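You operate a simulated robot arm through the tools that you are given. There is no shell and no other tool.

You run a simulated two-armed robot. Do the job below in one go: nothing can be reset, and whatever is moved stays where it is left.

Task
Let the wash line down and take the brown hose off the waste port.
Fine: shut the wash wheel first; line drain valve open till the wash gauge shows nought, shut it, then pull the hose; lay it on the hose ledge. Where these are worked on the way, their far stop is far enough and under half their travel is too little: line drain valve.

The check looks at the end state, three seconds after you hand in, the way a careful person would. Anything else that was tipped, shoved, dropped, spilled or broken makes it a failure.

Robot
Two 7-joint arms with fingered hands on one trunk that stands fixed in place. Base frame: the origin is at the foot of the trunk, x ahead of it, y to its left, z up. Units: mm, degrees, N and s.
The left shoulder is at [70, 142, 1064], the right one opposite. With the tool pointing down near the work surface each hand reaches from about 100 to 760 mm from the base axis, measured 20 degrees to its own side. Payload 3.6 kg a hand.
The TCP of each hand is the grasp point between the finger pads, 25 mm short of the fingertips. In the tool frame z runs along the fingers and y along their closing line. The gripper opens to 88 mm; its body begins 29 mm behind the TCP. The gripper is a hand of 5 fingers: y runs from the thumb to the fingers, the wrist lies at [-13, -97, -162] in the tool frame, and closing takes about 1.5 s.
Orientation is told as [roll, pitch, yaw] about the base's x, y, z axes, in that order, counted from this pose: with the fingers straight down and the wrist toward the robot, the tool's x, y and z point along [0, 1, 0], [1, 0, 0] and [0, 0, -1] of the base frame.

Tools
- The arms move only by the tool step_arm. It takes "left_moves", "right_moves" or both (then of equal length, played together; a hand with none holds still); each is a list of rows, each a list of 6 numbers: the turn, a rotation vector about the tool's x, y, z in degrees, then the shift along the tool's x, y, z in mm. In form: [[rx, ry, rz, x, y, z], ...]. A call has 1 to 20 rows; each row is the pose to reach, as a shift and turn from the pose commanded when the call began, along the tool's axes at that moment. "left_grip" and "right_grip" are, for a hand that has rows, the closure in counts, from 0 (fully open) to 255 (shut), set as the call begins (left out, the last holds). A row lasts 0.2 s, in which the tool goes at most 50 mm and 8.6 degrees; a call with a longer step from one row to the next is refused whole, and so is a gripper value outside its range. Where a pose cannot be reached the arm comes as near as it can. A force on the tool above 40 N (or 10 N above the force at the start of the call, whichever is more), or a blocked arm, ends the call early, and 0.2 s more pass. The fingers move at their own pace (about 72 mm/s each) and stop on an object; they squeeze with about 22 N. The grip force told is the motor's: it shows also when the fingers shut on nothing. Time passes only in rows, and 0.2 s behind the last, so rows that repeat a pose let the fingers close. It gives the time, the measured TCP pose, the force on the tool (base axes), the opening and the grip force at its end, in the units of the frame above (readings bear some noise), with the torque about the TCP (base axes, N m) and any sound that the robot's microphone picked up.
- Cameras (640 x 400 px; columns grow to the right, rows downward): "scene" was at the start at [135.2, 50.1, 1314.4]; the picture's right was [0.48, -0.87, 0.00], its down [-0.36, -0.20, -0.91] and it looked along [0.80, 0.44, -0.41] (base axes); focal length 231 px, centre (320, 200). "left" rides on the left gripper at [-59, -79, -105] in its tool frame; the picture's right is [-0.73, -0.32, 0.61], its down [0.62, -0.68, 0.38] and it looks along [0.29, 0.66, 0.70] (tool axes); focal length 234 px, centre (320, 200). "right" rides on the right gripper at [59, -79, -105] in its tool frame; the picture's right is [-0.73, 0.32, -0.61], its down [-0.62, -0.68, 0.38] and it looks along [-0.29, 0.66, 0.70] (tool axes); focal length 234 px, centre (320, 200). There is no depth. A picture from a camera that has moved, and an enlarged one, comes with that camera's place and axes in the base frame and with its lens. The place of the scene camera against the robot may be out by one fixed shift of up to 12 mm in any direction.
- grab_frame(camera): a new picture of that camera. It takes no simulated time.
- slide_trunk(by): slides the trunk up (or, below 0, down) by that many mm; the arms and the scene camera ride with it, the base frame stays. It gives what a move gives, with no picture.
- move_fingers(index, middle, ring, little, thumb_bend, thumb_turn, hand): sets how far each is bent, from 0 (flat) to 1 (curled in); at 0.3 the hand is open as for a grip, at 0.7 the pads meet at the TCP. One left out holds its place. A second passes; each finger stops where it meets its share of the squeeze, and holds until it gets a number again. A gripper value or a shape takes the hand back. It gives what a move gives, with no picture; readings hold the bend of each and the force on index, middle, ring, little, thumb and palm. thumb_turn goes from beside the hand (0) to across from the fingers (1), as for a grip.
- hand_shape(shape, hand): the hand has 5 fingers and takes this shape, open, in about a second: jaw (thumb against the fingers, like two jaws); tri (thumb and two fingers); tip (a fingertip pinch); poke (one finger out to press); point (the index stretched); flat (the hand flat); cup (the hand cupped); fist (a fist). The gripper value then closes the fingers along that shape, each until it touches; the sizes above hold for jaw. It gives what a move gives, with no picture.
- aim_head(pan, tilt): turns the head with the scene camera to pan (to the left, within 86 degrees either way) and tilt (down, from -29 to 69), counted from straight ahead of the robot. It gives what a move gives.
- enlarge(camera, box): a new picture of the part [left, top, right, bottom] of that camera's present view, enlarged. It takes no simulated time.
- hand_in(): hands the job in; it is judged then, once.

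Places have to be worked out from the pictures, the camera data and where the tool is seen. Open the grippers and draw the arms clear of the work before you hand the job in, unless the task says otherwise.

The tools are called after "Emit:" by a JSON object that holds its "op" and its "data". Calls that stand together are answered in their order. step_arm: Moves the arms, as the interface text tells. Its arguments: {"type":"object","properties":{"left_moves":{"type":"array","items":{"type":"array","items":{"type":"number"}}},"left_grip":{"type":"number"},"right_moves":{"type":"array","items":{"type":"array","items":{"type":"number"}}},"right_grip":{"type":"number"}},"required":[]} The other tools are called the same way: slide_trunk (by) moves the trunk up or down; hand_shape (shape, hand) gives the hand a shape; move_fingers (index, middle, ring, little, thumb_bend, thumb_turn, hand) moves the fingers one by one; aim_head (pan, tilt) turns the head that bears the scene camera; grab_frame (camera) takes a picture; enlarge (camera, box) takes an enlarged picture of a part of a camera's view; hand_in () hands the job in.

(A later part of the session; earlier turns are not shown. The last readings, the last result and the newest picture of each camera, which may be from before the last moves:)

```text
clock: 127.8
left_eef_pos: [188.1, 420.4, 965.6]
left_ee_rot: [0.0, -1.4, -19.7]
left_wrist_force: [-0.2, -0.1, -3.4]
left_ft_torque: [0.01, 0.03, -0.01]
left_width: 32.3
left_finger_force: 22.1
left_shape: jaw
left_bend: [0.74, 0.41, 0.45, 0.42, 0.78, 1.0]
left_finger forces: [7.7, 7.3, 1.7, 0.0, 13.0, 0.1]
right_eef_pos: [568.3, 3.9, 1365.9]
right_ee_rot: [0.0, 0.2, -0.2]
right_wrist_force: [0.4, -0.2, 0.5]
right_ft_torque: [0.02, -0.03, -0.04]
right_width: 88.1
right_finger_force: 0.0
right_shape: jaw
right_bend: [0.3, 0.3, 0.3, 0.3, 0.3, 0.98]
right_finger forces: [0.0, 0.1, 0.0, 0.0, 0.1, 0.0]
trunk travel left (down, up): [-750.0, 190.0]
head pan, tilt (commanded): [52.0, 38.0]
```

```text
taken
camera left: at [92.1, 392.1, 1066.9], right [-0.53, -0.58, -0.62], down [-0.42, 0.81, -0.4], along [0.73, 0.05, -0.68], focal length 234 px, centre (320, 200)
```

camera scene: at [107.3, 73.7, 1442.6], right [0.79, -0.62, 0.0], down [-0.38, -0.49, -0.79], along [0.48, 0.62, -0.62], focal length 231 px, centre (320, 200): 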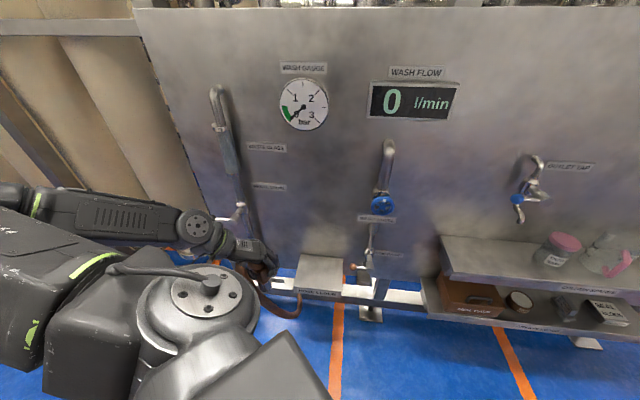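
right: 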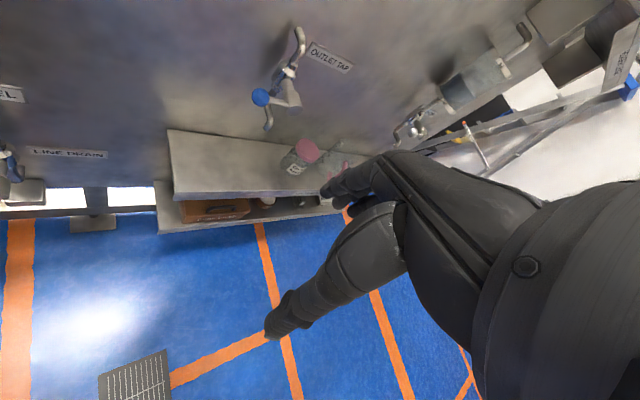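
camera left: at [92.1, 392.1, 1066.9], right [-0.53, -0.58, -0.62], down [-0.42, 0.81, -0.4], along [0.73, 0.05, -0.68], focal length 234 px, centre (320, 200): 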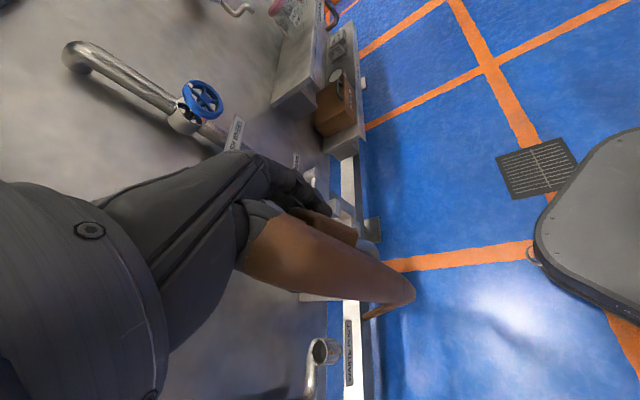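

I move the hand with the hose to the right and forward, in front of the panel's middle, so the head camera can see the whole hose.

Emit:
{"op": "step_arm", "data": {"left_moves": [[0, 0, 0, -4, 42, -6], [0, 0, 0, -8, 84, -12], [0, 0, 0, -12, 126, -18], [0, 0, 0, -16, 168, -24], [0, 0, 0, -19, 211, -30], [0, 0, 0, -19, 211, -30], [0, 0, 0, -19, 211, -30], [0, 0, 0, -19, 211, -30]]}}

Emit:
{"op": "grab_frame", "data": {"camera": "scene"}}

Emit:
{"op": "grab_frame", "data": {"camera": "right"}}

Emit:
{"op": "grab_frame", "data": {"camera": "left"}}

```text
clock: 129.6
left_eef_pos: [379.9, 330.7, 998.3]
left_ee_rot: [0.1, -1.4, -19.7]
left_wrist_force: [0.8, 0.3, -1.1]
left_ft_torque: [-0.03, 0.05, 0.0]
left_width: 31.7
left_finger_force: 22.7
left_shape: jaw
left_bend: [0.74, 0.41, 0.45, 0.42, 0.78, 1.0]
left_finger forces: [6.8, 7.4, 2.1, 0.0, 13.2, 0.1]
right_eef_pos: [569.1, 2.4, 1366.5]
right_ee_rot: [0.1, 0.1, -0.2]
right_wrist_force: [0.3, 0.0, -0.1]
right_ft_torque: [-0.02, 0.0, -0.01]
right_width: 87.7
right_finger_force: 0.1
right_shape: jaw
right_bend: [0.3, 0.3, 0.3, 0.3, 0.3, 0.98]
right_finger forces: [0.0, 0.1, 0.0, 0.1, 0.0, 0.0]
trunk travel left (down, up): [-750.0, 190.0]
head pan, tilt (commanded): [52.0, 38.0]
```

```text
taken
camera scene: at [108.8, 73.0, 1442.5], right [0.79, -0.62, 0.0], down [-0.38, -0.48, -0.79], along [0.48, 0.62, -0.62], focal length 231 px, centre (320, 200)
```

scene: 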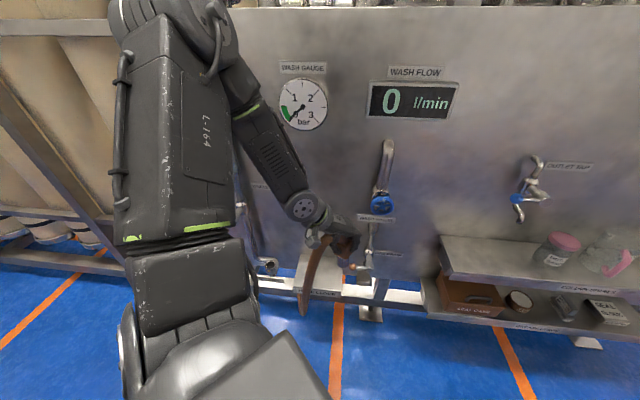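

```text
taken
camera right: at [492.3, 63.1, 1471.3], right [0.32, -0.73, 0.61], down [-0.68, -0.62, -0.38], along [0.65, -0.29, -0.7], focal length 234 px, centre (320, 200)
```

right: 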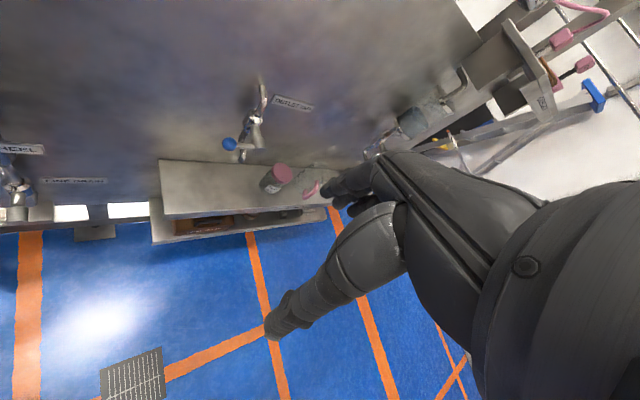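

```text
taken
camera left: at [283.6, 302.9, 1101.5], right [-0.54, -0.58, -0.61], down [-0.42, 0.81, -0.4], along [0.73, 0.05, -0.68], focal length 234 px, centre (320, 200)
```

left: 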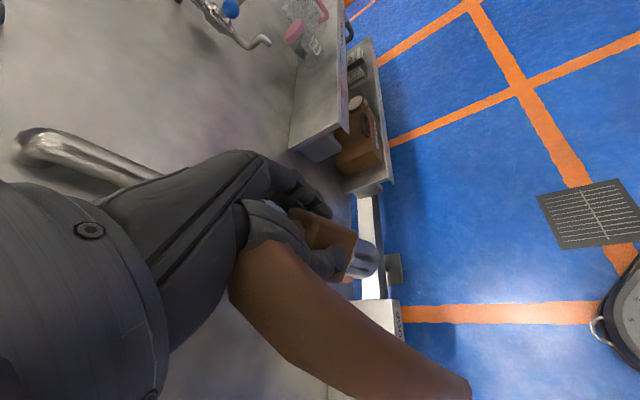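

Emit:
{"op": "enlarge", "data": {"camera": "scene", "box": [260, 180, 400, 330]}}

Emit:
{"op": "enlarge", "data": {"camera": "left", "box": [210, 150, 490, 400]}}

```text
2.67 times, centred on (330, 255) of scene
camera zoom: at [108.8, 73.0, 1442.5], right [0.79, -0.62, 0.0], down [-0.38, -0.48, -0.79], along [0.48, 0.62, -0.62], focal length 616 px, centre (293, 53)
```

zoom: 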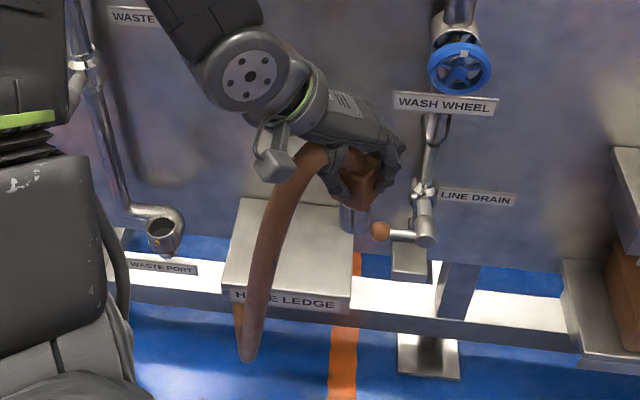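

```text
1.60 times, centred on (350, 275) of left
camera zoom: at [283.6, 302.9, 1101.5], right [-0.54, -0.58, -0.61], down [-0.42, 0.81, -0.4], along [0.73, 0.05, -0.68], focal length 375 px, centre (272, 80)
```

zoom: 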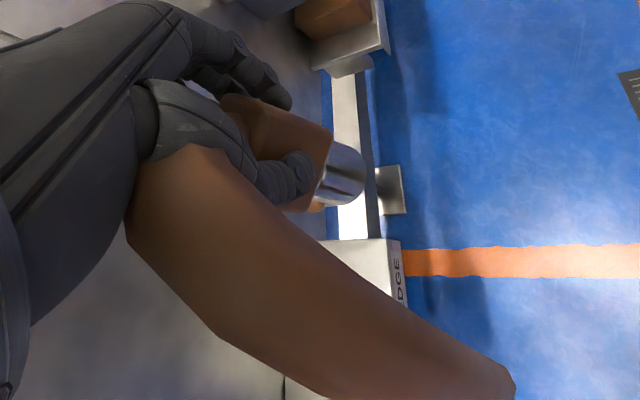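

The hose is flexible (about 450 mm of tube with a curled end) and now hangs to the left of the hand. I carry it slowly to above the ledge, high enough that its end clears the ledge top.

Emit:
{"op": "step_arm", "data": {"left_moves": [[0, 0, 0, 18, 10, 0], [0, 0, 0, 38, 21, 0], [0, 0, 0, 58, 32, 0], [0, 0, 0, 78, 43, 0], [0, 0, 0, 98, 54, 0], [0, 0, 0, 118, 65, 0], [0, 0, 0, 137, 75, 0], [0, 0, 0, 152, 84, 0], [0, 0, 0, 164, 90, 0], [0, 0, 0, 164, 90, 0], [0, 0, 0, 164, 90, 0], [0, 0, 0, 164, 90, 0]]}}

Emit:
{"op": "grab_frame", "data": {"camera": "scene"}}

Emit:
{"op": "enlarge", "data": {"camera": "scene", "box": [250, 150, 420, 320]}}

Emit:
{"op": "grab_frame", "data": {"camera": "left"}}

```text
clock: 132.2
left_eef_pos: [520.1, 456.5, 1002.3]
left_ee_rot: [0.0, -1.4, -19.6]
left_wrist_force: [0.6, 0.7, -3.3]
left_ft_torque: [-0.01, 0.03, -0.01]
left_width: 31.6
left_finger_force: 21.9
left_shape: jaw
left_bend: [0.74, 0.41, 0.45, 0.42, 0.79, 1.0]
left_finger forces: [7.0, 7.3, 2.5, 0.0, 13.1, 0.0]
right_eef_pos: [568.1, 2.6, 1365.2]
right_ee_rot: [0.0, 0.1, -0.2]
right_wrist_force: [0.5, 0.2, 0.2]
right_ft_torque: [0.02, 0.0, -0.03]
right_width: 87.7
right_finger_force: 0.0
right_shape: jaw
right_bend: [0.3, 0.3, 0.3, 0.3, 0.3, 0.98]
right_finger forces: [0.1, 0.1, 0.0, 0.1, 0.0, 0.0]
trunk travel left (down, up): [-750.0, 190.0]
head pan, tilt (commanded): [52.0, 38.0]
```

```text
taken
camera scene: at [108.2, 73.8, 1442.6], right [0.79, -0.62, 0.0], down [-0.38, -0.49, -0.79], along [0.48, 0.62, -0.62], focal length 231 px, centre (320, 200)
```

scene: 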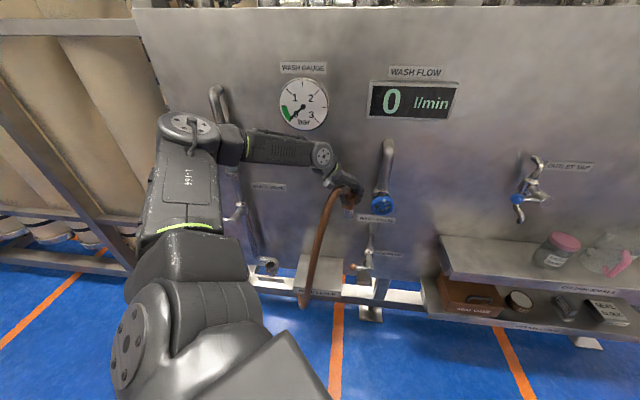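

```text
2.35 times, centred on (335, 235) of scene
camera zoom: at [108.2, 73.8, 1442.6], right [0.79, -0.62, 0.0], down [-0.38, -0.49, -0.79], along [0.48, 0.62, -0.62], focal length 543 px, centre (285, 118)
```

zoom: 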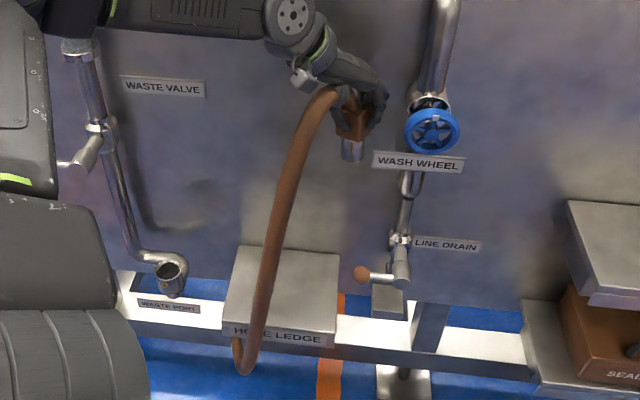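

```text
taken
camera left: at [423.6, 428.6, 1104.7], right [-0.53, -0.58, -0.61], down [-0.42, 0.81, -0.4], along [0.73, 0.05, -0.68], focal length 234 px, centre (320, 200)
```

left: 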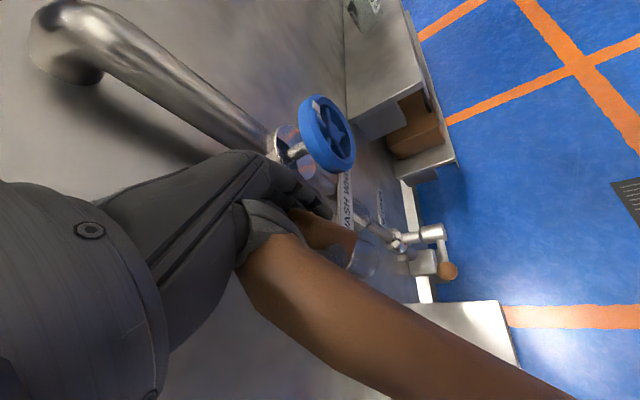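

The hose hangs out toward the robot and its end appears in front of the ledge. I need its true lie, so I zoom into the hand camera and the head camera for measurements.

Emit:
{"op": "enlarge", "data": {"camera": "left", "box": [220, 200, 600, 400]}}

Emit:
{"op": "enlarge", "data": {"camera": "scene", "box": [280, 170, 380, 310]}}

```text
1.68 times, centred on (410, 300) of left
camera zoom: at [423.6, 428.6, 1104.7], right [-0.53, -0.58, -0.61], down [-0.42, 0.81, -0.4], along [0.73, 0.05, -0.68], focal length 394 px, centre (168, 32)
```

zoom: 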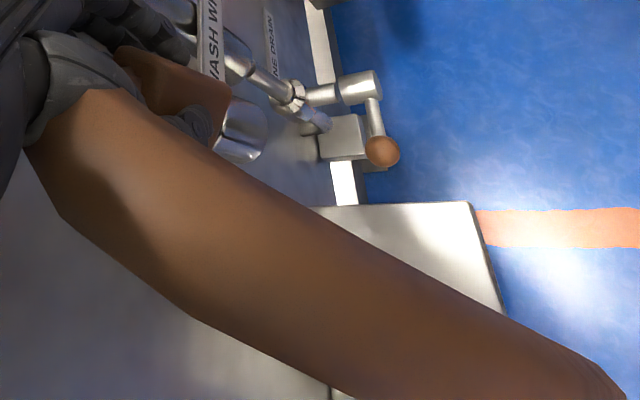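

```text
2.86 times, centred on (330, 240) of scene
camera zoom: at [108.2, 73.8, 1442.6], right [0.79, -0.62, 0.0], down [-0.38, -0.49, -0.79], along [0.48, 0.62, -0.62], focal length 660 px, centre (291, 86)
```

zoom: 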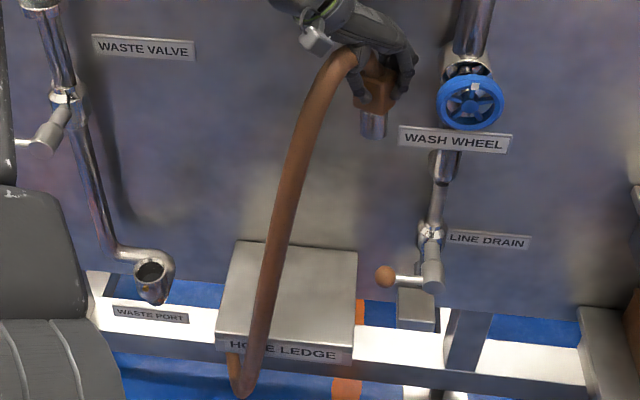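

The hose's apparent shape changed between views, so it may still have been swinging. I hold still for two seconds and look again.

Emit:
{"op": "step_arm", "data": {"left_moves": [[0, 0, 0, 0, 0, 0], [0, 0, 0, 0, 0, 0], [0, 0, 0, 0, 0, 0], [0, 0, 0, 0, 0, 0], [0, 0, 0, 0, 0, 0], [0, 0, 0, 0, 0, 0], [0, 0, 0, 0, 0, 0], [0, 0, 0, 0, 0, 0], [0, 0, 0, 0, 0, 0], [0, 0, 0, 0, 0, 0]]}}

Emit:
{"op": "enlarge", "data": {"camera": "scene", "box": [280, 170, 380, 310]}}

Emit:
{"op": "enlarge", "data": {"camera": "left", "box": [220, 200, 600, 400]}}

```text
clock: 134.4
left_eef_pos: [519.9, 457.6, 1003.8]
left_ee_rot: [0.0, -1.4, -19.5]
left_wrist_force: [-0.5, -0.4, -1.9]
left_ft_torque: [-0.03, 0.04, -0.02]
left_width: 31.6
left_finger_force: 22.0
left_shape: jaw
left_bend: [0.74, 0.41, 0.45, 0.42, 0.79, 1.0]
left_finger forces: [7.0, 7.4, 2.4, 0.1, 13.1, 0.1]
right_eef_pos: [570.3, 4.0, 1366.1]
right_ee_rot: [0.0, 0.1, -0.2]
right_wrist_force: [0.4, -0.3, 0.1]
right_ft_torque: [-0.01, -0.01, 0.03]
right_width: 87.9
right_finger_force: 0.0
right_shape: jaw
right_bend: [0.3, 0.3, 0.3, 0.3, 0.3, 0.98]
right_finger forces: [0.0, 0.0, 0.0, 0.0, 0.0, 0.0]
trunk travel left (down, up): [-750.0, 190.0]
head pan, tilt (commanded): [52.0, 38.0]
```

```text
2.86 times, centred on (330, 240) of scene
camera zoom: at [108.0, 73.7, 1442.6], right [0.79, -0.62, 0.0], down [-0.38, -0.49, -0.79], along [0.48, 0.62, -0.62], focal length 660 px, centre (291, 86)
```

zoom: 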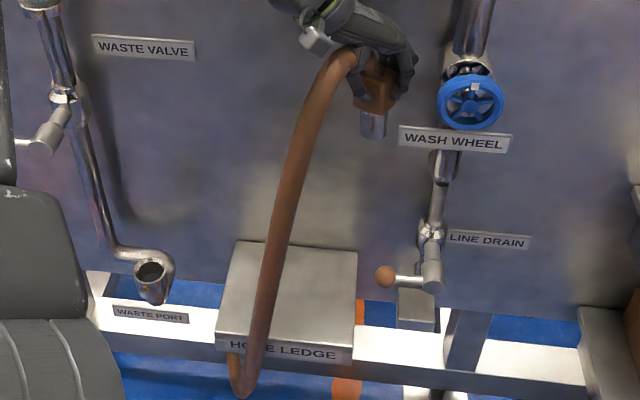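

```text
1.68 times, centred on (410, 300) of left
camera zoom: at [423.5, 428.5, 1104.8], right [-0.53, -0.58, -0.62], down [-0.42, 0.81, -0.4], along [0.73, 0.05, -0.68], focal length 394 px, centre (168, 32)
```

zoom: 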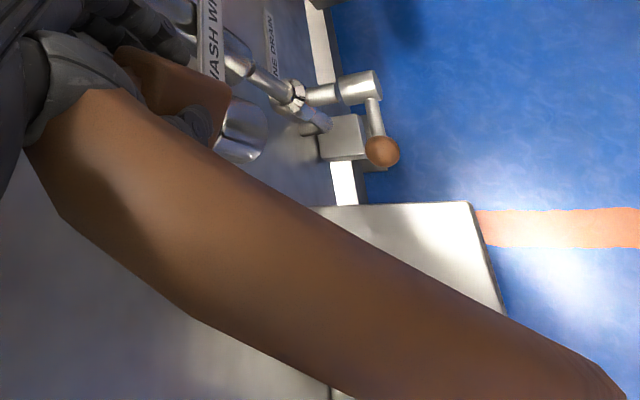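

The hose is at rest, so it holds its own shape. To get its 3D shape I raise the trunk 100 mm for clearance and yaw the hand 25° for a second view.

Emit:
{"op": "slide_trunk", "data": {"by": 100}}

Emit:
{"op": "enlarge", "data": {"camera": "scene", "box": [280, 170, 380, 310]}}

Emit:
{"op": "step_arm", "data": {"left_moves": [[0, 0, 5, 0, 0, 0], [0, 0, 10, 0, 0, 0], [0, 0, 15, 0, 0, 0], [0, 0, 20, 0, 0, 0], [0, 0, 25, 0, 0, 0], [0, 0, 25, 0, 0, 0], [0, 0, 25, 0, 0, 0]]}}

Emit:
{"op": "enlarge", "data": {"camera": "scene", "box": [280, 170, 380, 310]}}

```text
clock: 135.7
left_eef_pos: [519.3, 457.7, 1101.7]
left_ee_rot: [0.1, -1.4, -19.7]
left_wrist_force: [0.2, 0.2, -3.0]
left_ft_torque: [-0.03, 0.04, 0.01]
left_width: 31.4
left_finger_force: 21.9
left_shape: jaw
left_bend: [0.74, 0.41, 0.45, 0.42, 0.79, 1.0]
left_finger forces: [6.9, 7.4, 2.5, 0.0, 13.2, 0.0]
right_eef_pos: [568.3, 3.8, 1465.8]
right_ee_rot: [0.1, 0.1, -0.2]
right_wrist_force: [-0.5, 0.7, 0.2]
right_ft_torque: [-0.02, 0.02, 0.01]
right_width: 87.7
right_finger_force: 0.0
right_shape: jaw
right_bend: [0.3, 0.3, 0.3, 0.3, 0.3, 0.98]
right_finger forces: [0.0, 0.0, 0.1, 0.0, 0.0, 0.0]
trunk travel left (down, up): [-850.0, 90.0]
head pan, tilt (commanded): [52.0, 38.0]
```

```text
2.86 times, centred on (330, 240) of scene
camera zoom: at [108.2, 73.8, 1542.5], right [0.79, -0.62, 0.0], down [-0.38, -0.49, -0.79], along [0.48, 0.62, -0.62], focal length 660 px, centre (291, 86)
```

zoom: 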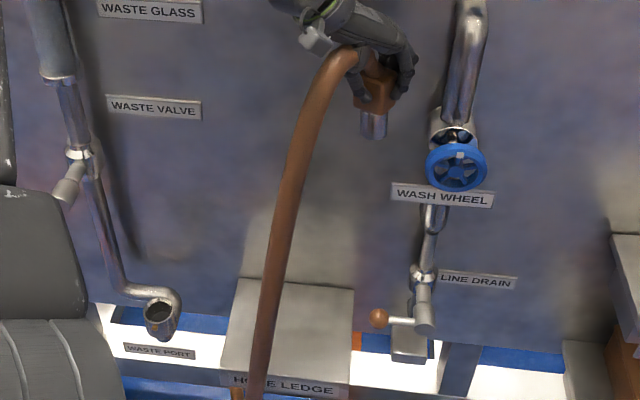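

```text
clock: 137.3
left_eef_pos: [519.6, 456.9, 1102.7]
left_ee_rot: [0.6, -1.3, -44.8]
left_wrist_force: [0.5, -0.3, -2.6]
left_ft_torque: [0.02, 0.04, 0.01]
left_width: 31.5
left_finger_force: 22.2
left_shape: jaw
left_bend: [0.75, 0.41, 0.45, 0.42, 0.79, 1.0]
left_finger forces: [7.0, 7.4, 2.6, 0.1, 13.1, 0.1]
right_eef_pos: [568.4, 3.6, 1465.7]
right_ee_rot: [0.0, 0.1, -0.2]
right_wrist_force: [0.0, -0.5, 0.3]
right_ft_torque: [0.0, -0.01, 0.01]
right_width: 87.7
right_finger_force: 0.1
right_shape: jaw
right_bend: [0.3, 0.3, 0.3, 0.3, 0.3, 0.98]
right_finger forces: [0.0, 0.0, 0.1, 0.1, 0.0, 0.0]
trunk travel left (down, up): [-850.0, 90.0]
head pan, tilt (commanded): [52.0, 38.0]
```

```text
2.86 times, centred on (330, 240) of scene
camera zoom: at [107.9, 73.7, 1542.6], right [0.79, -0.62, 0.0], down [-0.38, -0.49, -0.79], along [0.48, 0.62, -0.62], focal length 660 px, centre (291, 86)
```

zoom: 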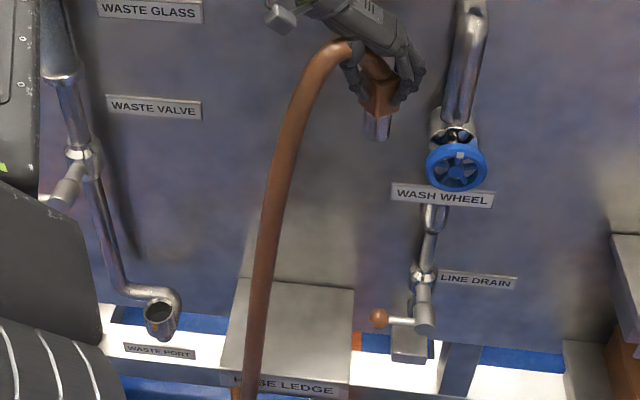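

Now I see: as the hand rose, the hose's far end stayed put – its lower end is anchored at about [415,640,319] below the panel. So I only need to lay the coupling end on the ledge; I yaw the hand back to 0° and move it over the ledge's centre.

Emit:
{"op": "step_arm", "data": {"left_moves": [[0, 0, -7.5, 6, -3, 0], [0, 0, -15, 12, -6, 0], [0, 0, -22.5, 18, -9, 0], [0, 0, -30, 24, -12, 0], [0, 0, -37.5, 30, -16, 0], [0, 0, -45, 37, -20, 0], [0, 0, -45, 37, -20, 0]]}}

Emit:
{"op": "slide_trunk", "data": {"by": -260}}

Emit:
{"op": "grab_frame", "data": {"camera": "scene"}}

Emit:
{"op": "grab_frame", "data": {"camera": "left"}}

```text
clock: 138.9
left_eef_pos: [531.7, 497.6, 1104.2]
left_ee_rot: [-0.6, -1.4, 0.3]
left_wrist_force: [0.2, 0.7, -2.8]
left_ft_torque: [-0.06, 0.01, -0.03]
left_width: 31.4
left_finger_force: 22.3
left_shape: jaw
left_bend: [0.75, 0.41, 0.45, 0.42, 0.79, 1.0]
left_finger forces: [7.0, 7.3, 2.8, 0.0, 13.2, 0.0]
right_eef_pos: [568.6, 4.6, 1466.1]
right_ee_rot: [0.1, 0.2, -0.1]
right_wrist_force: [-1.0, 0.7, -0.4]
right_ft_torque: [0.03, 0.01, 0.02]
right_width: 87.8
right_finger_force: 0.1
right_shape: jaw
right_bend: [0.3, 0.3, 0.3, 0.3, 0.3, 0.98]
right_finger forces: [0.1, 0.0, 0.1, 0.1, 0.0, 0.0]
trunk travel left (down, up): [-850.0, 90.0]
head pan, tilt (commanded): [52.0, 38.0]
```

```text
clock: 141.6
left_eef_pos: [530.2, 497.2, 842.5]
left_ee_rot: [-0.5, -1.3, 0.2]
left_wrist_force: [-0.8, -0.9, -2.3]
left_ft_torque: [-0.02, 0.01, 0.02]
left_width: 31.5
left_finger_force: 22.2
left_shape: jaw
left_bend: [0.75, 0.41, 0.45, 0.42, 0.79, 1.0]
left_finger forces: [7.0, 7.3, 2.7, 0.1, 13.1, 0.1]
right_eef_pos: [568.3, 3.6, 1205.6]
right_ee_rot: [0.0, 0.2, -0.2]
right_wrist_force: [0.1, -0.1, -0.6]
right_ft_torque: [0.03, 0.01, 0.01]
right_width: 87.7
right_finger_force: 0.0
right_shape: jaw
right_bend: [0.3, 0.3, 0.3, 0.3, 0.3, 0.98]
right_finger forces: [0.1, 0.0, 0.0, 0.0, 0.1, 0.0]
trunk travel left (down, up): [-590.0, 350.0]
head pan, tilt (commanded): [52.0, 38.0]
```

```text
taken
camera scene: at [107.9, 73.6, 1282.6], right [0.79, -0.62, 0.0], down [-0.38, -0.49, -0.79], along [0.48, 0.62, -0.62], focal length 231 px, centre (320, 200)
```

scene: 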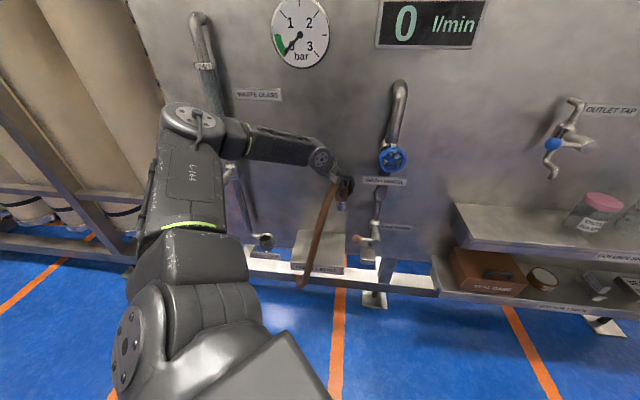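

```text
taken
camera left: at [450.6, 438.3, 945.7], right [-0.3, -0.73, -0.61], down [-0.68, 0.62, -0.4], along [0.67, 0.29, -0.68], focal length 234 px, centre (320, 200)
```

left: 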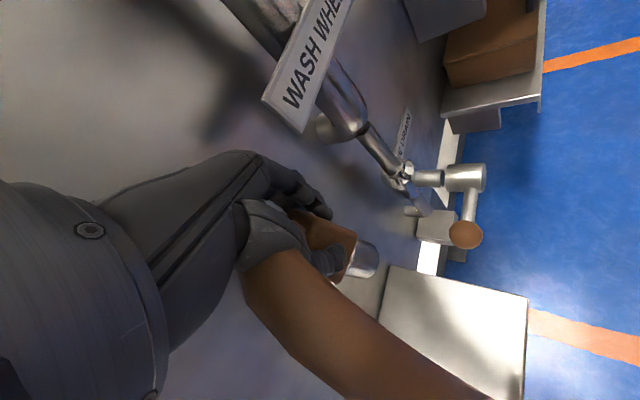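

I shift to above the ledge's middle ([456,520]) and come down 60 mm, then try tilting the hand so the coupling's spigot leans toward horizontal.

Emit:
{"op": "step_arm", "data": {"left_moves": [[0, 0, 0, 8, -25, 20], [0, 0, 0, 16, -50, 40], [0, 0, 0, 23, -74, 60], [0, 0, 0, 23, -74, 60]]}}

Emit:
{"op": "step_arm", "data": {"left_moves": [[-7, 0, 0, 0, 0, 0], [-14, 0, 0, 0, 0, 0], [-21, 0, 0, 0, 0, 0], [-28, 0, 0, 0, 0, 0], [-35, 0, 0, 0, 0, 0]]}}

Emit:
{"op": "enlarge", "data": {"camera": "scene", "box": [260, 160, 400, 310]}}

Emit:
{"op": "grab_frame", "data": {"camera": "left"}}

```text
clock: 142.6
left_eef_pos: [457.8, 518.3, 781.0]
left_ee_rot: [-0.5, -1.3, 0.4]
left_wrist_force: [0.6, 0.2, -2.9]
left_ft_torque: [-0.02, 0.02, 0.01]
left_width: 31.3
left_finger_force: 22.0
left_shape: jaw
left_bend: [0.75, 0.41, 0.45, 0.42, 0.79, 1.0]
left_finger forces: [6.9, 7.4, 2.6, 0.1, 13.2, 0.0]
right_eef_pos: [568.5, 2.6, 1206.1]
right_ee_rot: [0.0, 0.1, -0.2]
right_wrist_force: [-0.3, 0.3, 0.8]
right_ft_torque: [-0.01, 0.01, -0.03]
right_width: 88.0
right_finger_force: 0.1
right_shape: jaw
right_bend: [0.3, 0.3, 0.3, 0.3, 0.3, 0.98]
right_finger forces: [0.0, 0.1, 0.0, 0.1, 0.0, 0.1]
trunk travel left (down, up): [-590.0, 350.0]
head pan, tilt (commanded): [52.0, 38.0]
```

```text
clock: 143.8
left_eef_pos: [458.4, 519.3, 779.7]
left_ee_rot: [-0.6, -36.4, 0.7]
left_wrist_force: [0.0, -0.4, -2.7]
left_ft_torque: [0.0, 0.03, 0.0]
left_width: 31.4
left_finger_force: 22.2
left_shape: jaw
left_bend: [0.75, 0.41, 0.45, 0.42, 0.79, 1.0]
left_finger forces: [6.8, 7.3, 2.5, 0.0, 13.8, 0.1]
right_eef_pos: [568.6, 4.7, 1206.6]
right_ee_rot: [0.0, 0.1, -0.2]
right_wrist_force: [0.0, 0.0, -0.3]
right_ft_torque: [0.0, 0.0, 0.01]
right_width: 87.8
right_finger_force: 0.0
right_shape: jaw
right_bend: [0.3, 0.3, 0.3, 0.3, 0.3, 0.98]
right_finger forces: [0.0, 0.0, 0.0, 0.0, 0.0, 0.1]
trunk travel left (down, up): [-590.0, 350.0]
head pan, tilt (commanded): [52.0, 38.0]
```

```text
2.67 times, centred on (330, 235) of scene
camera zoom: at [107.8, 73.7, 1282.6], right [0.79, -0.62, 0.0], down [-0.38, -0.49, -0.79], along [0.48, 0.62, -0.62], focal length 616 px, centre (293, 107)
```

zoom: 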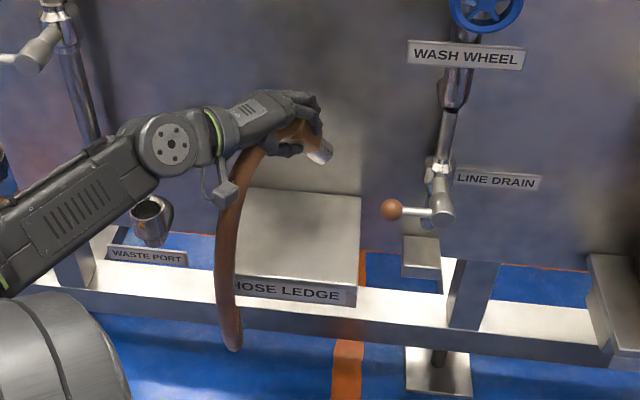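

```text
taken
camera left: at [333.6, 459.5, 818.3], right [0.1, -0.73, -0.67], down [-0.32, 0.62, -0.72], along [0.94, 0.29, -0.17], focal length 234 px, centre (320, 200)
```

left: 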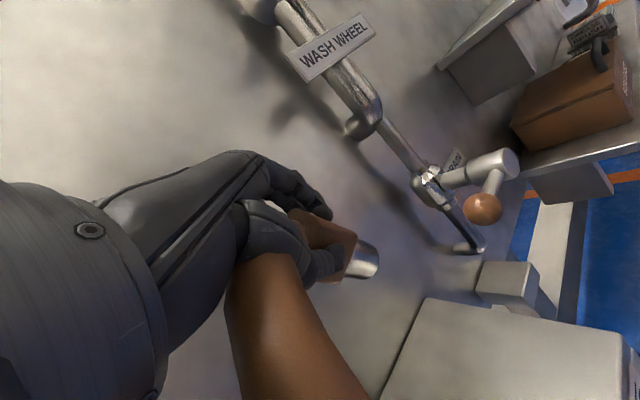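

The tilt of 36° is fully reached here. I continue tilting to about 64°.

Emit:
{"op": "step_arm", "data": {"left_moves": [[-7, 0, 0, 0, 0, 0], [-14, 0, 0, 0, 0, 0], [-21, 0, 0, 0, 0, 0], [-28, 0, 0, 0, 0, 0]]}}

Emit:
{"op": "enlarge", "data": {"camera": "scene", "box": [260, 160, 400, 310]}}

Emit:
{"op": "grab_frame", "data": {"camera": "left"}}

```text
clock: 144.8
left_eef_pos: [458.5, 518.7, 781.5]
left_ee_rot: [-1.0, -64.5, 1.2]
left_wrist_force: [0.0, -0.1, -2.3]
left_ft_torque: [0.0, 0.09, 0.02]
left_width: 31.4
left_finger_force: 22.3
left_shape: jaw
left_bend: [0.75, 0.41, 0.45, 0.42, 0.79, 1.0]
left_finger forces: [6.6, 7.2, 2.4, 0.0, 14.1, 0.1]
right_eef_pos: [570.4, 3.5, 1204.8]
right_ee_rot: [0.0, 0.2, -0.1]
right_wrist_force: [0.0, -0.2, 0.7]
right_ft_torque: [0.02, 0.02, 0.0]
right_width: 87.7
right_finger_force: 0.0
right_shape: jaw
right_bend: [0.3, 0.3, 0.3, 0.3, 0.3, 0.98]
right_finger forces: [0.0, 0.0, 0.0, 0.0, 0.0, 0.0]
trunk travel left (down, up): [-590.0, 350.0]
head pan, tilt (commanded): [52.0, 38.0]
```

```text
2.67 times, centred on (330, 235) of scene
camera zoom: at [108.5, 73.4, 1282.6], right [0.79, -0.62, 0.0], down [-0.38, -0.49, -0.79], along [0.48, 0.62, -0.62], focal length 616 px, centre (293, 107)
```

zoom: 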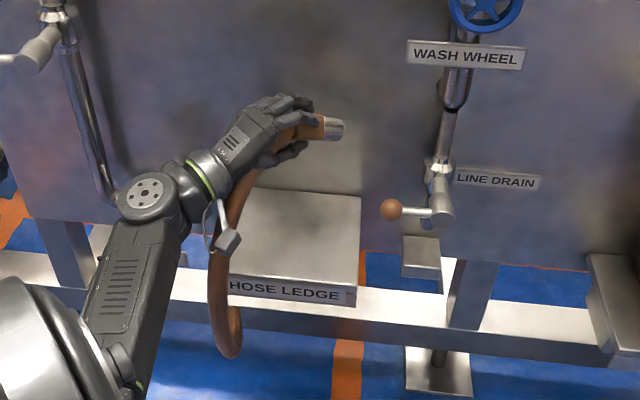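

```text
taken
camera left: at [330.9, 458.9, 754.7], right [0.41, -0.73, -0.55], down [0.05, 0.62, -0.78], along [0.91, 0.3, 0.29], focal length 234 px, centre (320, 200)
```

left: 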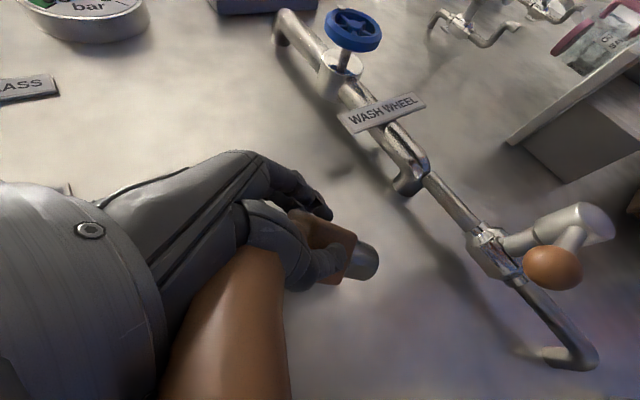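

The tilt works, but with the thumb beneath the block a release could drag it; an upright set-down is cleaner. I rotate back to fingers-down over the ledge's centre and lower to just above contact (spigot tip ≈65 mm below the grasp point).

Emit:
{"op": "step_arm", "data": {"left_moves": [[8, 0, 0, 0, 0, 0], [16, 0, 0, 0, 0, 0], [24, 0, 0, 0, 0, 0], [32, 0, 0, 0, 0, 0], [40, 0, 0, 0, 0, 0], [48, 0, 0, 0, 0, 0], [56, 0, 0, 0, 0, 0], [63, 0, 0, 0, 0, 0], [63, 0, 0, 0, 0, 0]]}}

Emit:
{"op": "grab_frame", "data": {"camera": "scene"}}

```text
clock: 146.8
left_eef_pos: [457.9, 518.8, 780.7]
left_ee_rot: [-0.5, -1.3, 0.4]
left_wrist_force: [-0.2, 0.1, -1.2]
left_ft_torque: [-0.01, 0.03, 0.02]
left_width: 31.4
left_finger_force: 22.0
left_shape: jaw
left_bend: [0.75, 0.41, 0.45, 0.42, 0.79, 1.0]
left_finger forces: [7.1, 7.8, 2.9, 0.1, 13.2, 0.1]
right_eef_pos: [569.6, 3.5, 1206.7]
right_ee_rot: [0.0, 0.1, -0.2]
right_wrist_force: [-0.9, -0.1, 0.1]
right_ft_torque: [-0.02, -0.01, 0.02]
right_width: 87.8
right_finger_force: 0.0
right_shape: jaw
right_bend: [0.3, 0.3, 0.3, 0.3, 0.3, 0.98]
right_finger forces: [0.0, 0.0, 0.0, 0.0, 0.1, 0.0]
trunk travel left (down, up): [-590.0, 350.0]
head pan, tilt (commanded): [52.0, 38.0]
```

```text
taken
camera scene: at [107.6, 73.7, 1282.6], right [0.79, -0.62, 0.0], down [-0.38, -0.49, -0.79], along [0.48, 0.62, -0.62], focal length 231 px, centre (320, 200)
```

scene: 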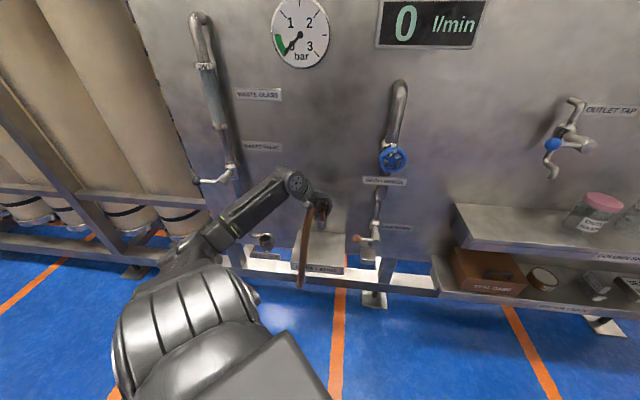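

I lower the coupling toward the ledge, 100 mm in steps.

Emit:
{"op": "step_arm", "data": {"left_moves": [[0, 0, 0, 0, 0, 20], [0, 0, 0, 0, 0, 40], [0, 0, 0, 0, 0, 60], [0, 0, 0, 0, 0, 80], [0, 0, 0, 0, 0, 100], [0, 0, 0, 0, 0, 100]]}}

Emit:
{"op": "enlarge", "data": {"camera": "scene", "box": [260, 180, 400, 310]}}

Emit:
{"op": "grab_frame", "data": {"camera": "left"}}

```text
clock: 148.2
left_eef_pos: [460.8, 518.5, 681.7]
left_ee_rot: [-0.5, -1.4, 0.3]
left_wrist_force: [-0.1, 0.3, -1.7]
left_ft_torque: [-0.01, -0.01, -0.01]
left_width: 31.0
left_finger_force: 22.2
left_shape: jaw
left_bend: [0.75, 0.41, 0.45, 0.42, 0.79, 1.0]
left_finger forces: [7.1, 7.7, 2.9, 0.1, 13.0, 0.1]
right_eef_pos: [568.5, 3.1, 1207.0]
right_ee_rot: [0.0, 0.1, -0.2]
right_wrist_force: [-0.3, -0.3, -0.2]
right_ft_torque: [-0.01, -0.02, -0.01]
right_width: 88.0
right_finger_force: 0.0
right_shape: jaw
right_bend: [0.3, 0.3, 0.3, 0.3, 0.3, 0.98]
right_finger forces: [0.1, 0.0, 0.0, 0.0, 0.1, 0.0]
trunk travel left (down, up): [-590.0, 350.0]
head pan, tilt (commanded): [52.0, 38.0]
```

```text
3.08 times, centred on (330, 245) of scene
camera zoom: at [107.8, 73.6, 1282.6], right [0.79, -0.62, 0.0], down [-0.38, -0.49, -0.79], along [0.48, 0.62, -0.62], focal length 710 px, centre (289, 62)
```

zoom: 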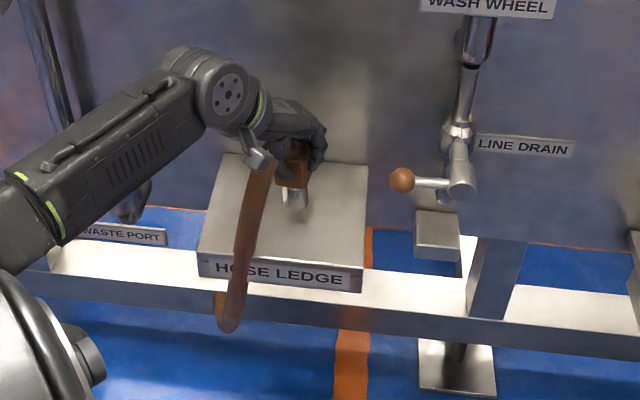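

```text
taken
camera left: at [380.4, 459.6, 783.6], right [-0.3, -0.73, -0.61], down [-0.68, 0.62, -0.4], along [0.67, 0.29, -0.68], focal length 234 px, centre (320, 200)
```

left: 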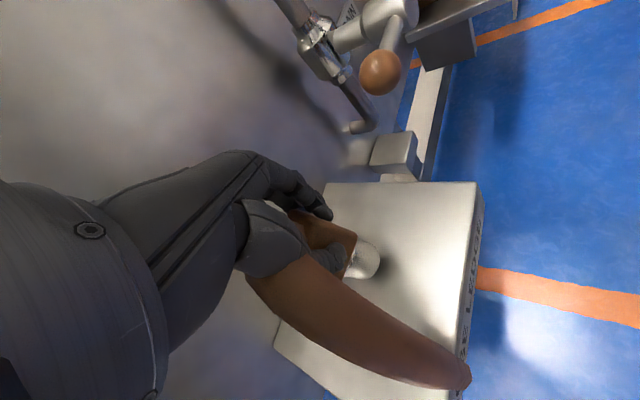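

The coupling hangs just above the ledge's middle. I lower further in small steps to contact.

Emit:
{"op": "step_arm", "data": {"left_moves": [[0, 0, 0, 0, 0, 4], [0, 0, 0, 0, 0, 8], [0, 0, 0, 0, 0, 12], [0, 0, 0, 0, 0, 12]]}}

Emit:
{"op": "enlarge", "data": {"camera": "left", "box": [230, 150, 480, 400]}}

Emit:
{"op": "enlarge", "data": {"camera": "scene", "box": [280, 200, 370, 290]}}

```text
clock: 149.2
left_eef_pos: [460.6, 518.7, 668.7]
left_ee_rot: [-0.5, -1.4, 0.3]
left_wrist_force: [-0.5, -0.7, -2.4]
left_ft_torque: [-0.02, 0.0, -0.01]
left_width: 31.0
left_finger_force: 22.1
left_shape: jaw
left_bend: [0.75, 0.41, 0.45, 0.42, 0.79, 1.0]
left_finger forces: [7.0, 7.8, 2.8, 0.0, 13.1, 0.0]
right_eef_pos: [569.5, 4.0, 1206.8]
right_ee_rot: [0.0, 0.0, -0.2]
right_wrist_force: [0.3, 0.0, 0.2]
right_ft_torque: [0.01, 0.03, -0.02]
right_width: 87.8
right_finger_force: 0.1
right_shape: jaw
right_bend: [0.3, 0.3, 0.3, 0.3, 0.3, 0.98]
right_finger forces: [0.0, 0.0, 0.0, 0.1, 0.0, 0.0]
trunk travel left (down, up): [-590.0, 350.0]
head pan, tilt (commanded): [52.0, 38.0]
```

```text
1.60 times, centred on (355, 275) of left
camera zoom: at [380.7, 459.4, 771.7], right [-0.31, -0.73, -0.61], down [-0.68, 0.62, -0.4], along [0.67, 0.29, -0.68], focal length 375 px, centre (264, 80)
```

zoom: 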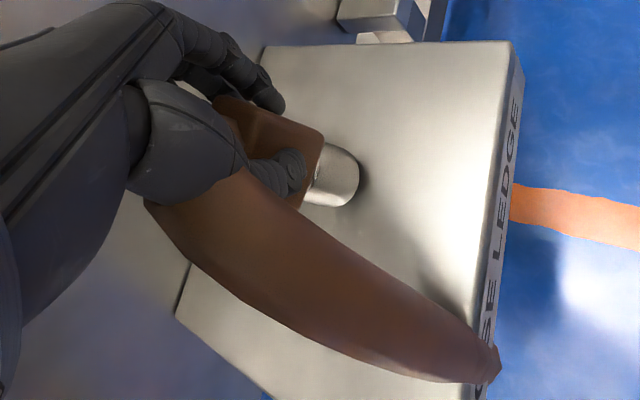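

```text
4.44 times, centred on (325, 245) of scene
camera zoom: at [107.9, 73.6, 1282.6], right [0.79, -0.62, 0.0], down [-0.38, -0.49, -0.79], along [0.48, 0.62, -0.62], focal length 1026 px, centre (298, 0)
```

zoom: 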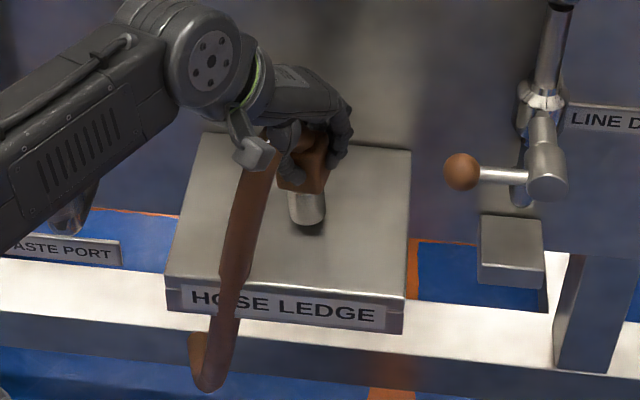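

The spigot is only a few millimetres above its contact shadow. I lower slowly some more.

Emit:
{"op": "step_arm", "data": {"left_moves": [[0, 0, 0, 0, 0, 2], [0, 0, 0, 0, 0, 4], [0, 0, 0, 0, 0, 6], [0, 0, 0, 0, 0, 8], [0, 0, 0, 0, 0, 8]]}}

Emit:
{"op": "enlarge", "data": {"camera": "scene", "box": [300, 210, 350, 260]}}

```text
clock: 150.4
left_eef_pos: [461.4, 519.0, 661.9]
left_ee_rot: [-0.5, -1.4, 0.4]
left_wrist_force: [0.4, -0.1, -2.4]
left_ft_torque: [-0.02, 0.02, 0.0]
left_width: 31.1
left_finger_force: 22.2
left_shape: jaw
left_bend: [0.75, 0.41, 0.45, 0.42, 0.79, 1.0]
left_finger forces: [7.0, 7.8, 2.9, 0.0, 13.1, 0.0]
right_eef_pos: [568.5, 3.6, 1206.6]
right_ee_rot: [0.0, 0.1, -0.2]
right_wrist_force: [0.5, 0.4, -0.1]
right_ft_torque: [0.0, 0.01, 0.01]
right_width: 88.0
right_finger_force: 0.0
right_shape: jaw
right_bend: [0.3, 0.3, 0.3, 0.3, 0.3, 0.98]
right_finger forces: [0.1, 0.0, 0.1, 0.0, 0.0, 0.0]
trunk travel left (down, up): [-590.0, 350.0]
head pan, tilt (commanded): [52.0, 38.0]
```

```text
8.00 times, centred on (325, 235) of scene
camera zoom: at [107.9, 73.6, 1282.6], right [0.79, -0.62, 0.0], down [-0.38, -0.49, -0.79], along [0.48, 0.62, -0.62], focal length 1847 px, centre (280, -80)
```

zoom: 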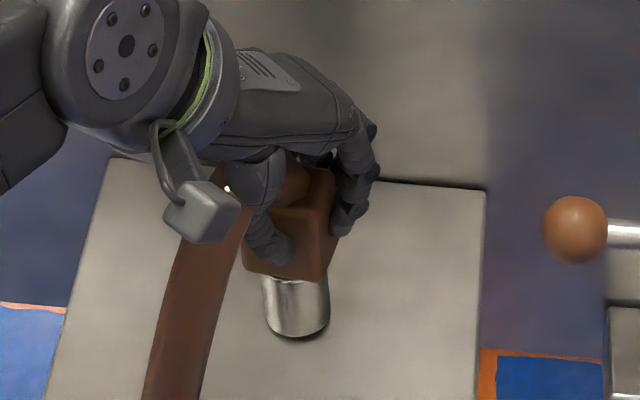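

Still carrying its own weight; I lower a few more millimetres.

Emit:
{"op": "step_arm", "data": {"left_moves": [[0, 0, 0, 0, 0, 1.5], [0, 0, 0, 0, 0, 3], [0, 0, 0, 0, 0, 4.5], [0, 0, 0, 0, 0, 6], [0, 0, 0, 0, 0, 6]]}}

Emit:
{"op": "enlarge", "data": {"camera": "scene", "box": [300, 210, 350, 260]}}

```text
clock: 151.6
left_eef_pos: [461.1, 516.0, 658.0]
left_ee_rot: [-0.3, -1.5, 0.3]
left_wrist_force: [1.4, -4.4, 13.6]
left_ft_torque: [-0.02, -0.24, -0.11]
left_width: 31.9
left_finger_force: 21.7
left_shape: jaw
left_bend: [0.75, 0.4, 0.44, 0.42, 0.8, 1.0]
left_finger forces: [9.7, 8.0, 3.2, 0.1, 15.4, 0.0]
right_eef_pos: [568.1, -0.0, 1206.9]
right_ee_rot: [0.1, -0.1, -0.2]
right_wrist_force: [0.1, -0.7, -1.0]
right_ft_torque: [0.0, -0.01, -0.01]
right_width: 87.6
right_finger_force: 0.1
right_shape: jaw
right_bend: [0.3, 0.3, 0.3, 0.3, 0.3, 0.98]
right_finger forces: [0.0, 0.0, 0.0, 0.0, 0.0, 0.0]
trunk travel left (down, up): [-590.0, 350.0]
head pan, tilt (commanded): [52.0, 38.0]
```

```text
8.00 times, centred on (325, 235) of scene
camera zoom: at [106.2, 70.8, 1283.0], right [0.79, -0.62, 0.0], down [-0.38, -0.48, -0.79], along [0.49, 0.62, -0.61], focal length 1847 px, centre (280, -80)
```

zoom: 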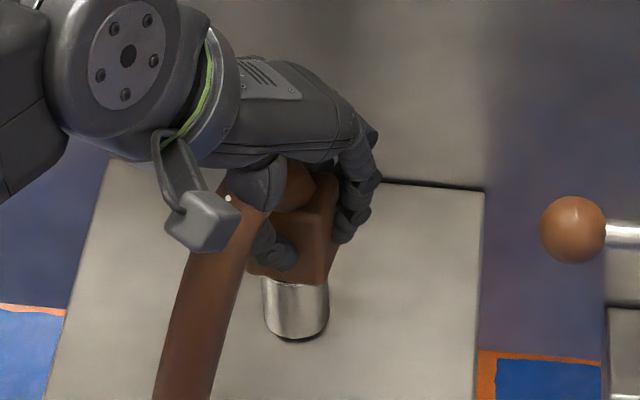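

Contact: 13.6 N upward. I ease off 3 mm and open the hand.

Emit:
{"op": "step_arm", "data": {"left_moves": [[0, 0, 0, 0, 0, -3], [0, 0, 0, 0, 0, -3]]}}

Emit:
{"op": "step_arm", "data": {"left_moves": [[0, 0, 0, 0, 0, 0], [0, 0, 0, 0, 0, 0], [0, 0, 0, 0, 0, 0], [0, 0, 0, 0, 0, 0], [0, 0, 0, 0, 0, 0], [0, 0, 0, 0, 0, 0], [0, 0, 0, 0, 0, 0]], "left_grip": 0}}

Emit:
{"op": "enlarge", "data": {"camera": "left", "box": [230, 150, 480, 400]}}

Emit:
{"op": "enlarge", "data": {"camera": "scene", "box": [280, 200, 370, 290]}}

```text
clock: 152.2
left_eef_pos: [460.4, 517.0, 658.1]
left_ee_rot: [-0.4, -1.3, 0.3]
left_wrist_force: [1.4, -2.5, 6.5]
left_ft_torque: [0.0, -0.17, -0.04]
left_width: 31.9
left_finger_force: 21.5
left_shape: jaw
left_bend: [0.75, 0.4, 0.44, 0.42, 0.8, 1.0]
left_finger forces: [8.5, 8.1, 3.2, 0.0, 14.4, 0.1]
right_eef_pos: [567.5, 2.8, 1206.5]
right_ee_rot: [0.2, 0.1, -0.1]
right_wrist_force: [-0.4, 0.5, -0.1]
right_ft_torque: [-0.01, -0.01, 0.04]
right_width: 87.8
right_finger_force: 0.1
right_shape: jaw
right_bend: [0.3, 0.3, 0.3, 0.3, 0.3, 0.98]
right_finger forces: [0.0, 0.0, 0.0, 0.1, 0.0, 0.1]
trunk travel left (down, up): [-590.0, 350.0]
head pan, tilt (commanded): [52.0, 38.0]
```

```text
clock: 153.8
left_eef_pos: [461.2, 519.2, 658.6]
left_ee_rot: [-0.6, -1.3, 0.3]
left_wrist_force: [-0.3, -0.9, 0.1]
left_ft_torque: [0.03, 0.02, -0.01]
left_width: 87.5
left_finger_force: 0.0
left_shape: jaw
left_bend: [0.3, 0.3, 0.3, 0.3, 0.3, 0.98]
left_finger forces: [0.0, 0.1, 0.1, 0.0, 0.1, 0.0]
right_eef_pos: [568.9, 4.7, 1206.3]
right_ee_rot: [0.0, 0.2, -0.2]
right_wrist_force: [-1.0, -0.6, 0.2]
right_ft_torque: [0.0, -0.02, 0.01]
right_width: 87.6
right_finger_force: 0.0
right_shape: jaw
right_bend: [0.3, 0.3, 0.3, 0.3, 0.3, 0.98]
right_finger forces: [0.0, 0.1, 0.0, 0.0, 0.0, 0.0]
trunk travel left (down, up): [-590.0, 350.0]
head pan, tilt (commanded): [52.0, 38.0]
```

```text
1.60 times, centred on (355, 275) of left
camera zoom: at [380.9, 459.2, 761.1], right [-0.3, -0.73, -0.61], down [-0.68, 0.62, -0.4], along [0.67, 0.29, -0.68], focal length 375 px, centre (264, 80)
```

zoom: 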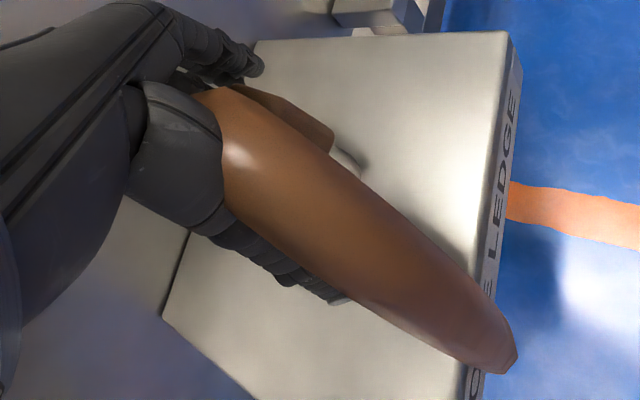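

```text
4.44 times, centred on (325, 245) of scene
camera zoom: at [107.6, 73.3, 1282.6], right [0.79, -0.62, 0.0], down [-0.38, -0.49, -0.79], along [0.49, 0.62, -0.62], focal length 1026 px, centre (298, 0)
```

zoom: 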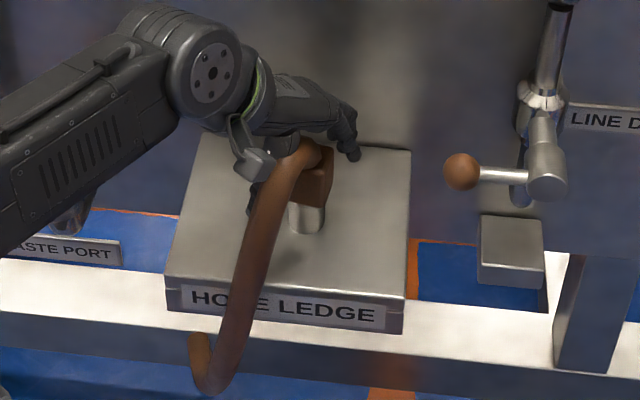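

The coupling stands upright on its spigot in the middle of the ledge. I raise the open hand 28 mm, keeping thumb and fingers clear either side, and check that nothing drags.

Emit:
{"op": "step_arm", "data": {"left_moves": [[0, 0, 0, 0, 0, -7], [0, 0, 0, 0, 0, -14], [0, 0, 0, 0, 0, -21], [0, 0, 0, 0, 0, -28], [0, 0, 0, 0, 0, -28]]}}

Emit:
{"op": "enlarge", "data": {"camera": "left", "box": [230, 150, 480, 400]}}

Emit:
{"op": "enlarge", "data": {"camera": "scene", "box": [290, 200, 360, 270]}}

```text
clock: 155.0
left_eef_pos: [460.9, 515.9, 685.8]
left_ee_rot: [-0.5, -1.3, 0.2]
left_wrist_force: [-0.1, -0.4, -0.4]
left_ft_torque: [0.01, 0.05, 0.0]
left_width: 87.7
left_finger_force: 0.1
left_shape: jaw
left_bend: [0.3, 0.3, 0.3, 0.3, 0.3, 0.98]
left_finger forces: [0.1, 0.0, 0.0, 0.0, 0.0, 0.0]
right_eef_pos: [568.1, 4.3, 1205.9]
right_ee_rot: [0.0, 0.2, -0.2]
right_wrist_force: [-0.2, -0.1, 0.2]
right_ft_torque: [0.01, -0.01, 0.06]
right_width: 87.9
right_finger_force: 0.1
right_shape: jaw
right_bend: [0.3, 0.3, 0.3, 0.3, 0.3, 0.98]
right_finger forces: [0.1, 0.0, 0.0, 0.1, 0.0, 0.1]
trunk travel left (down, up): [-590.0, 350.0]
head pan, tilt (commanded): [52.0, 38.0]
```

```text
1.60 times, centred on (355, 275) of left
camera zoom: at [380.4, 459.2, 789.0], right [-0.3, -0.73, -0.61], down [-0.68, 0.62, -0.4], along [0.67, 0.29, -0.68], focal length 375 px, centre (264, 80)
```

zoom: 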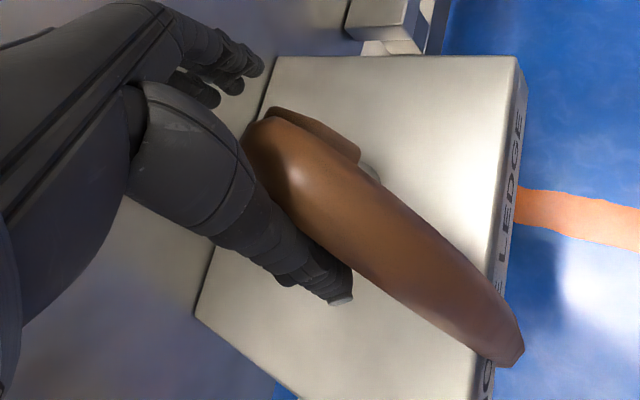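

```text
5.71 times, centred on (325, 235) of scene
camera zoom: at [107.7, 73.4, 1282.6], right [0.79, -0.62, 0.0], down [-0.38, -0.49, -0.79], along [0.48, 0.62, -0.62], focal length 1319 px, centre (291, 0)
```

zoom: 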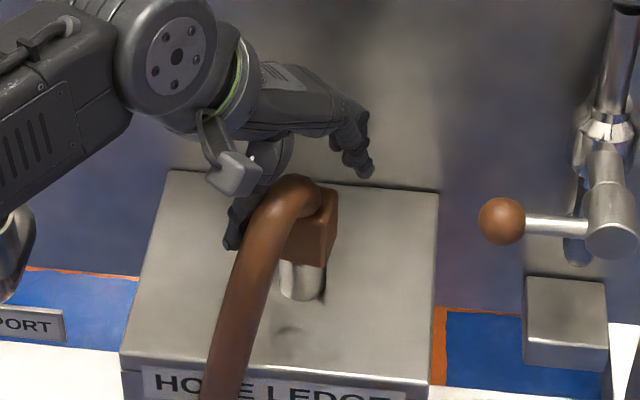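

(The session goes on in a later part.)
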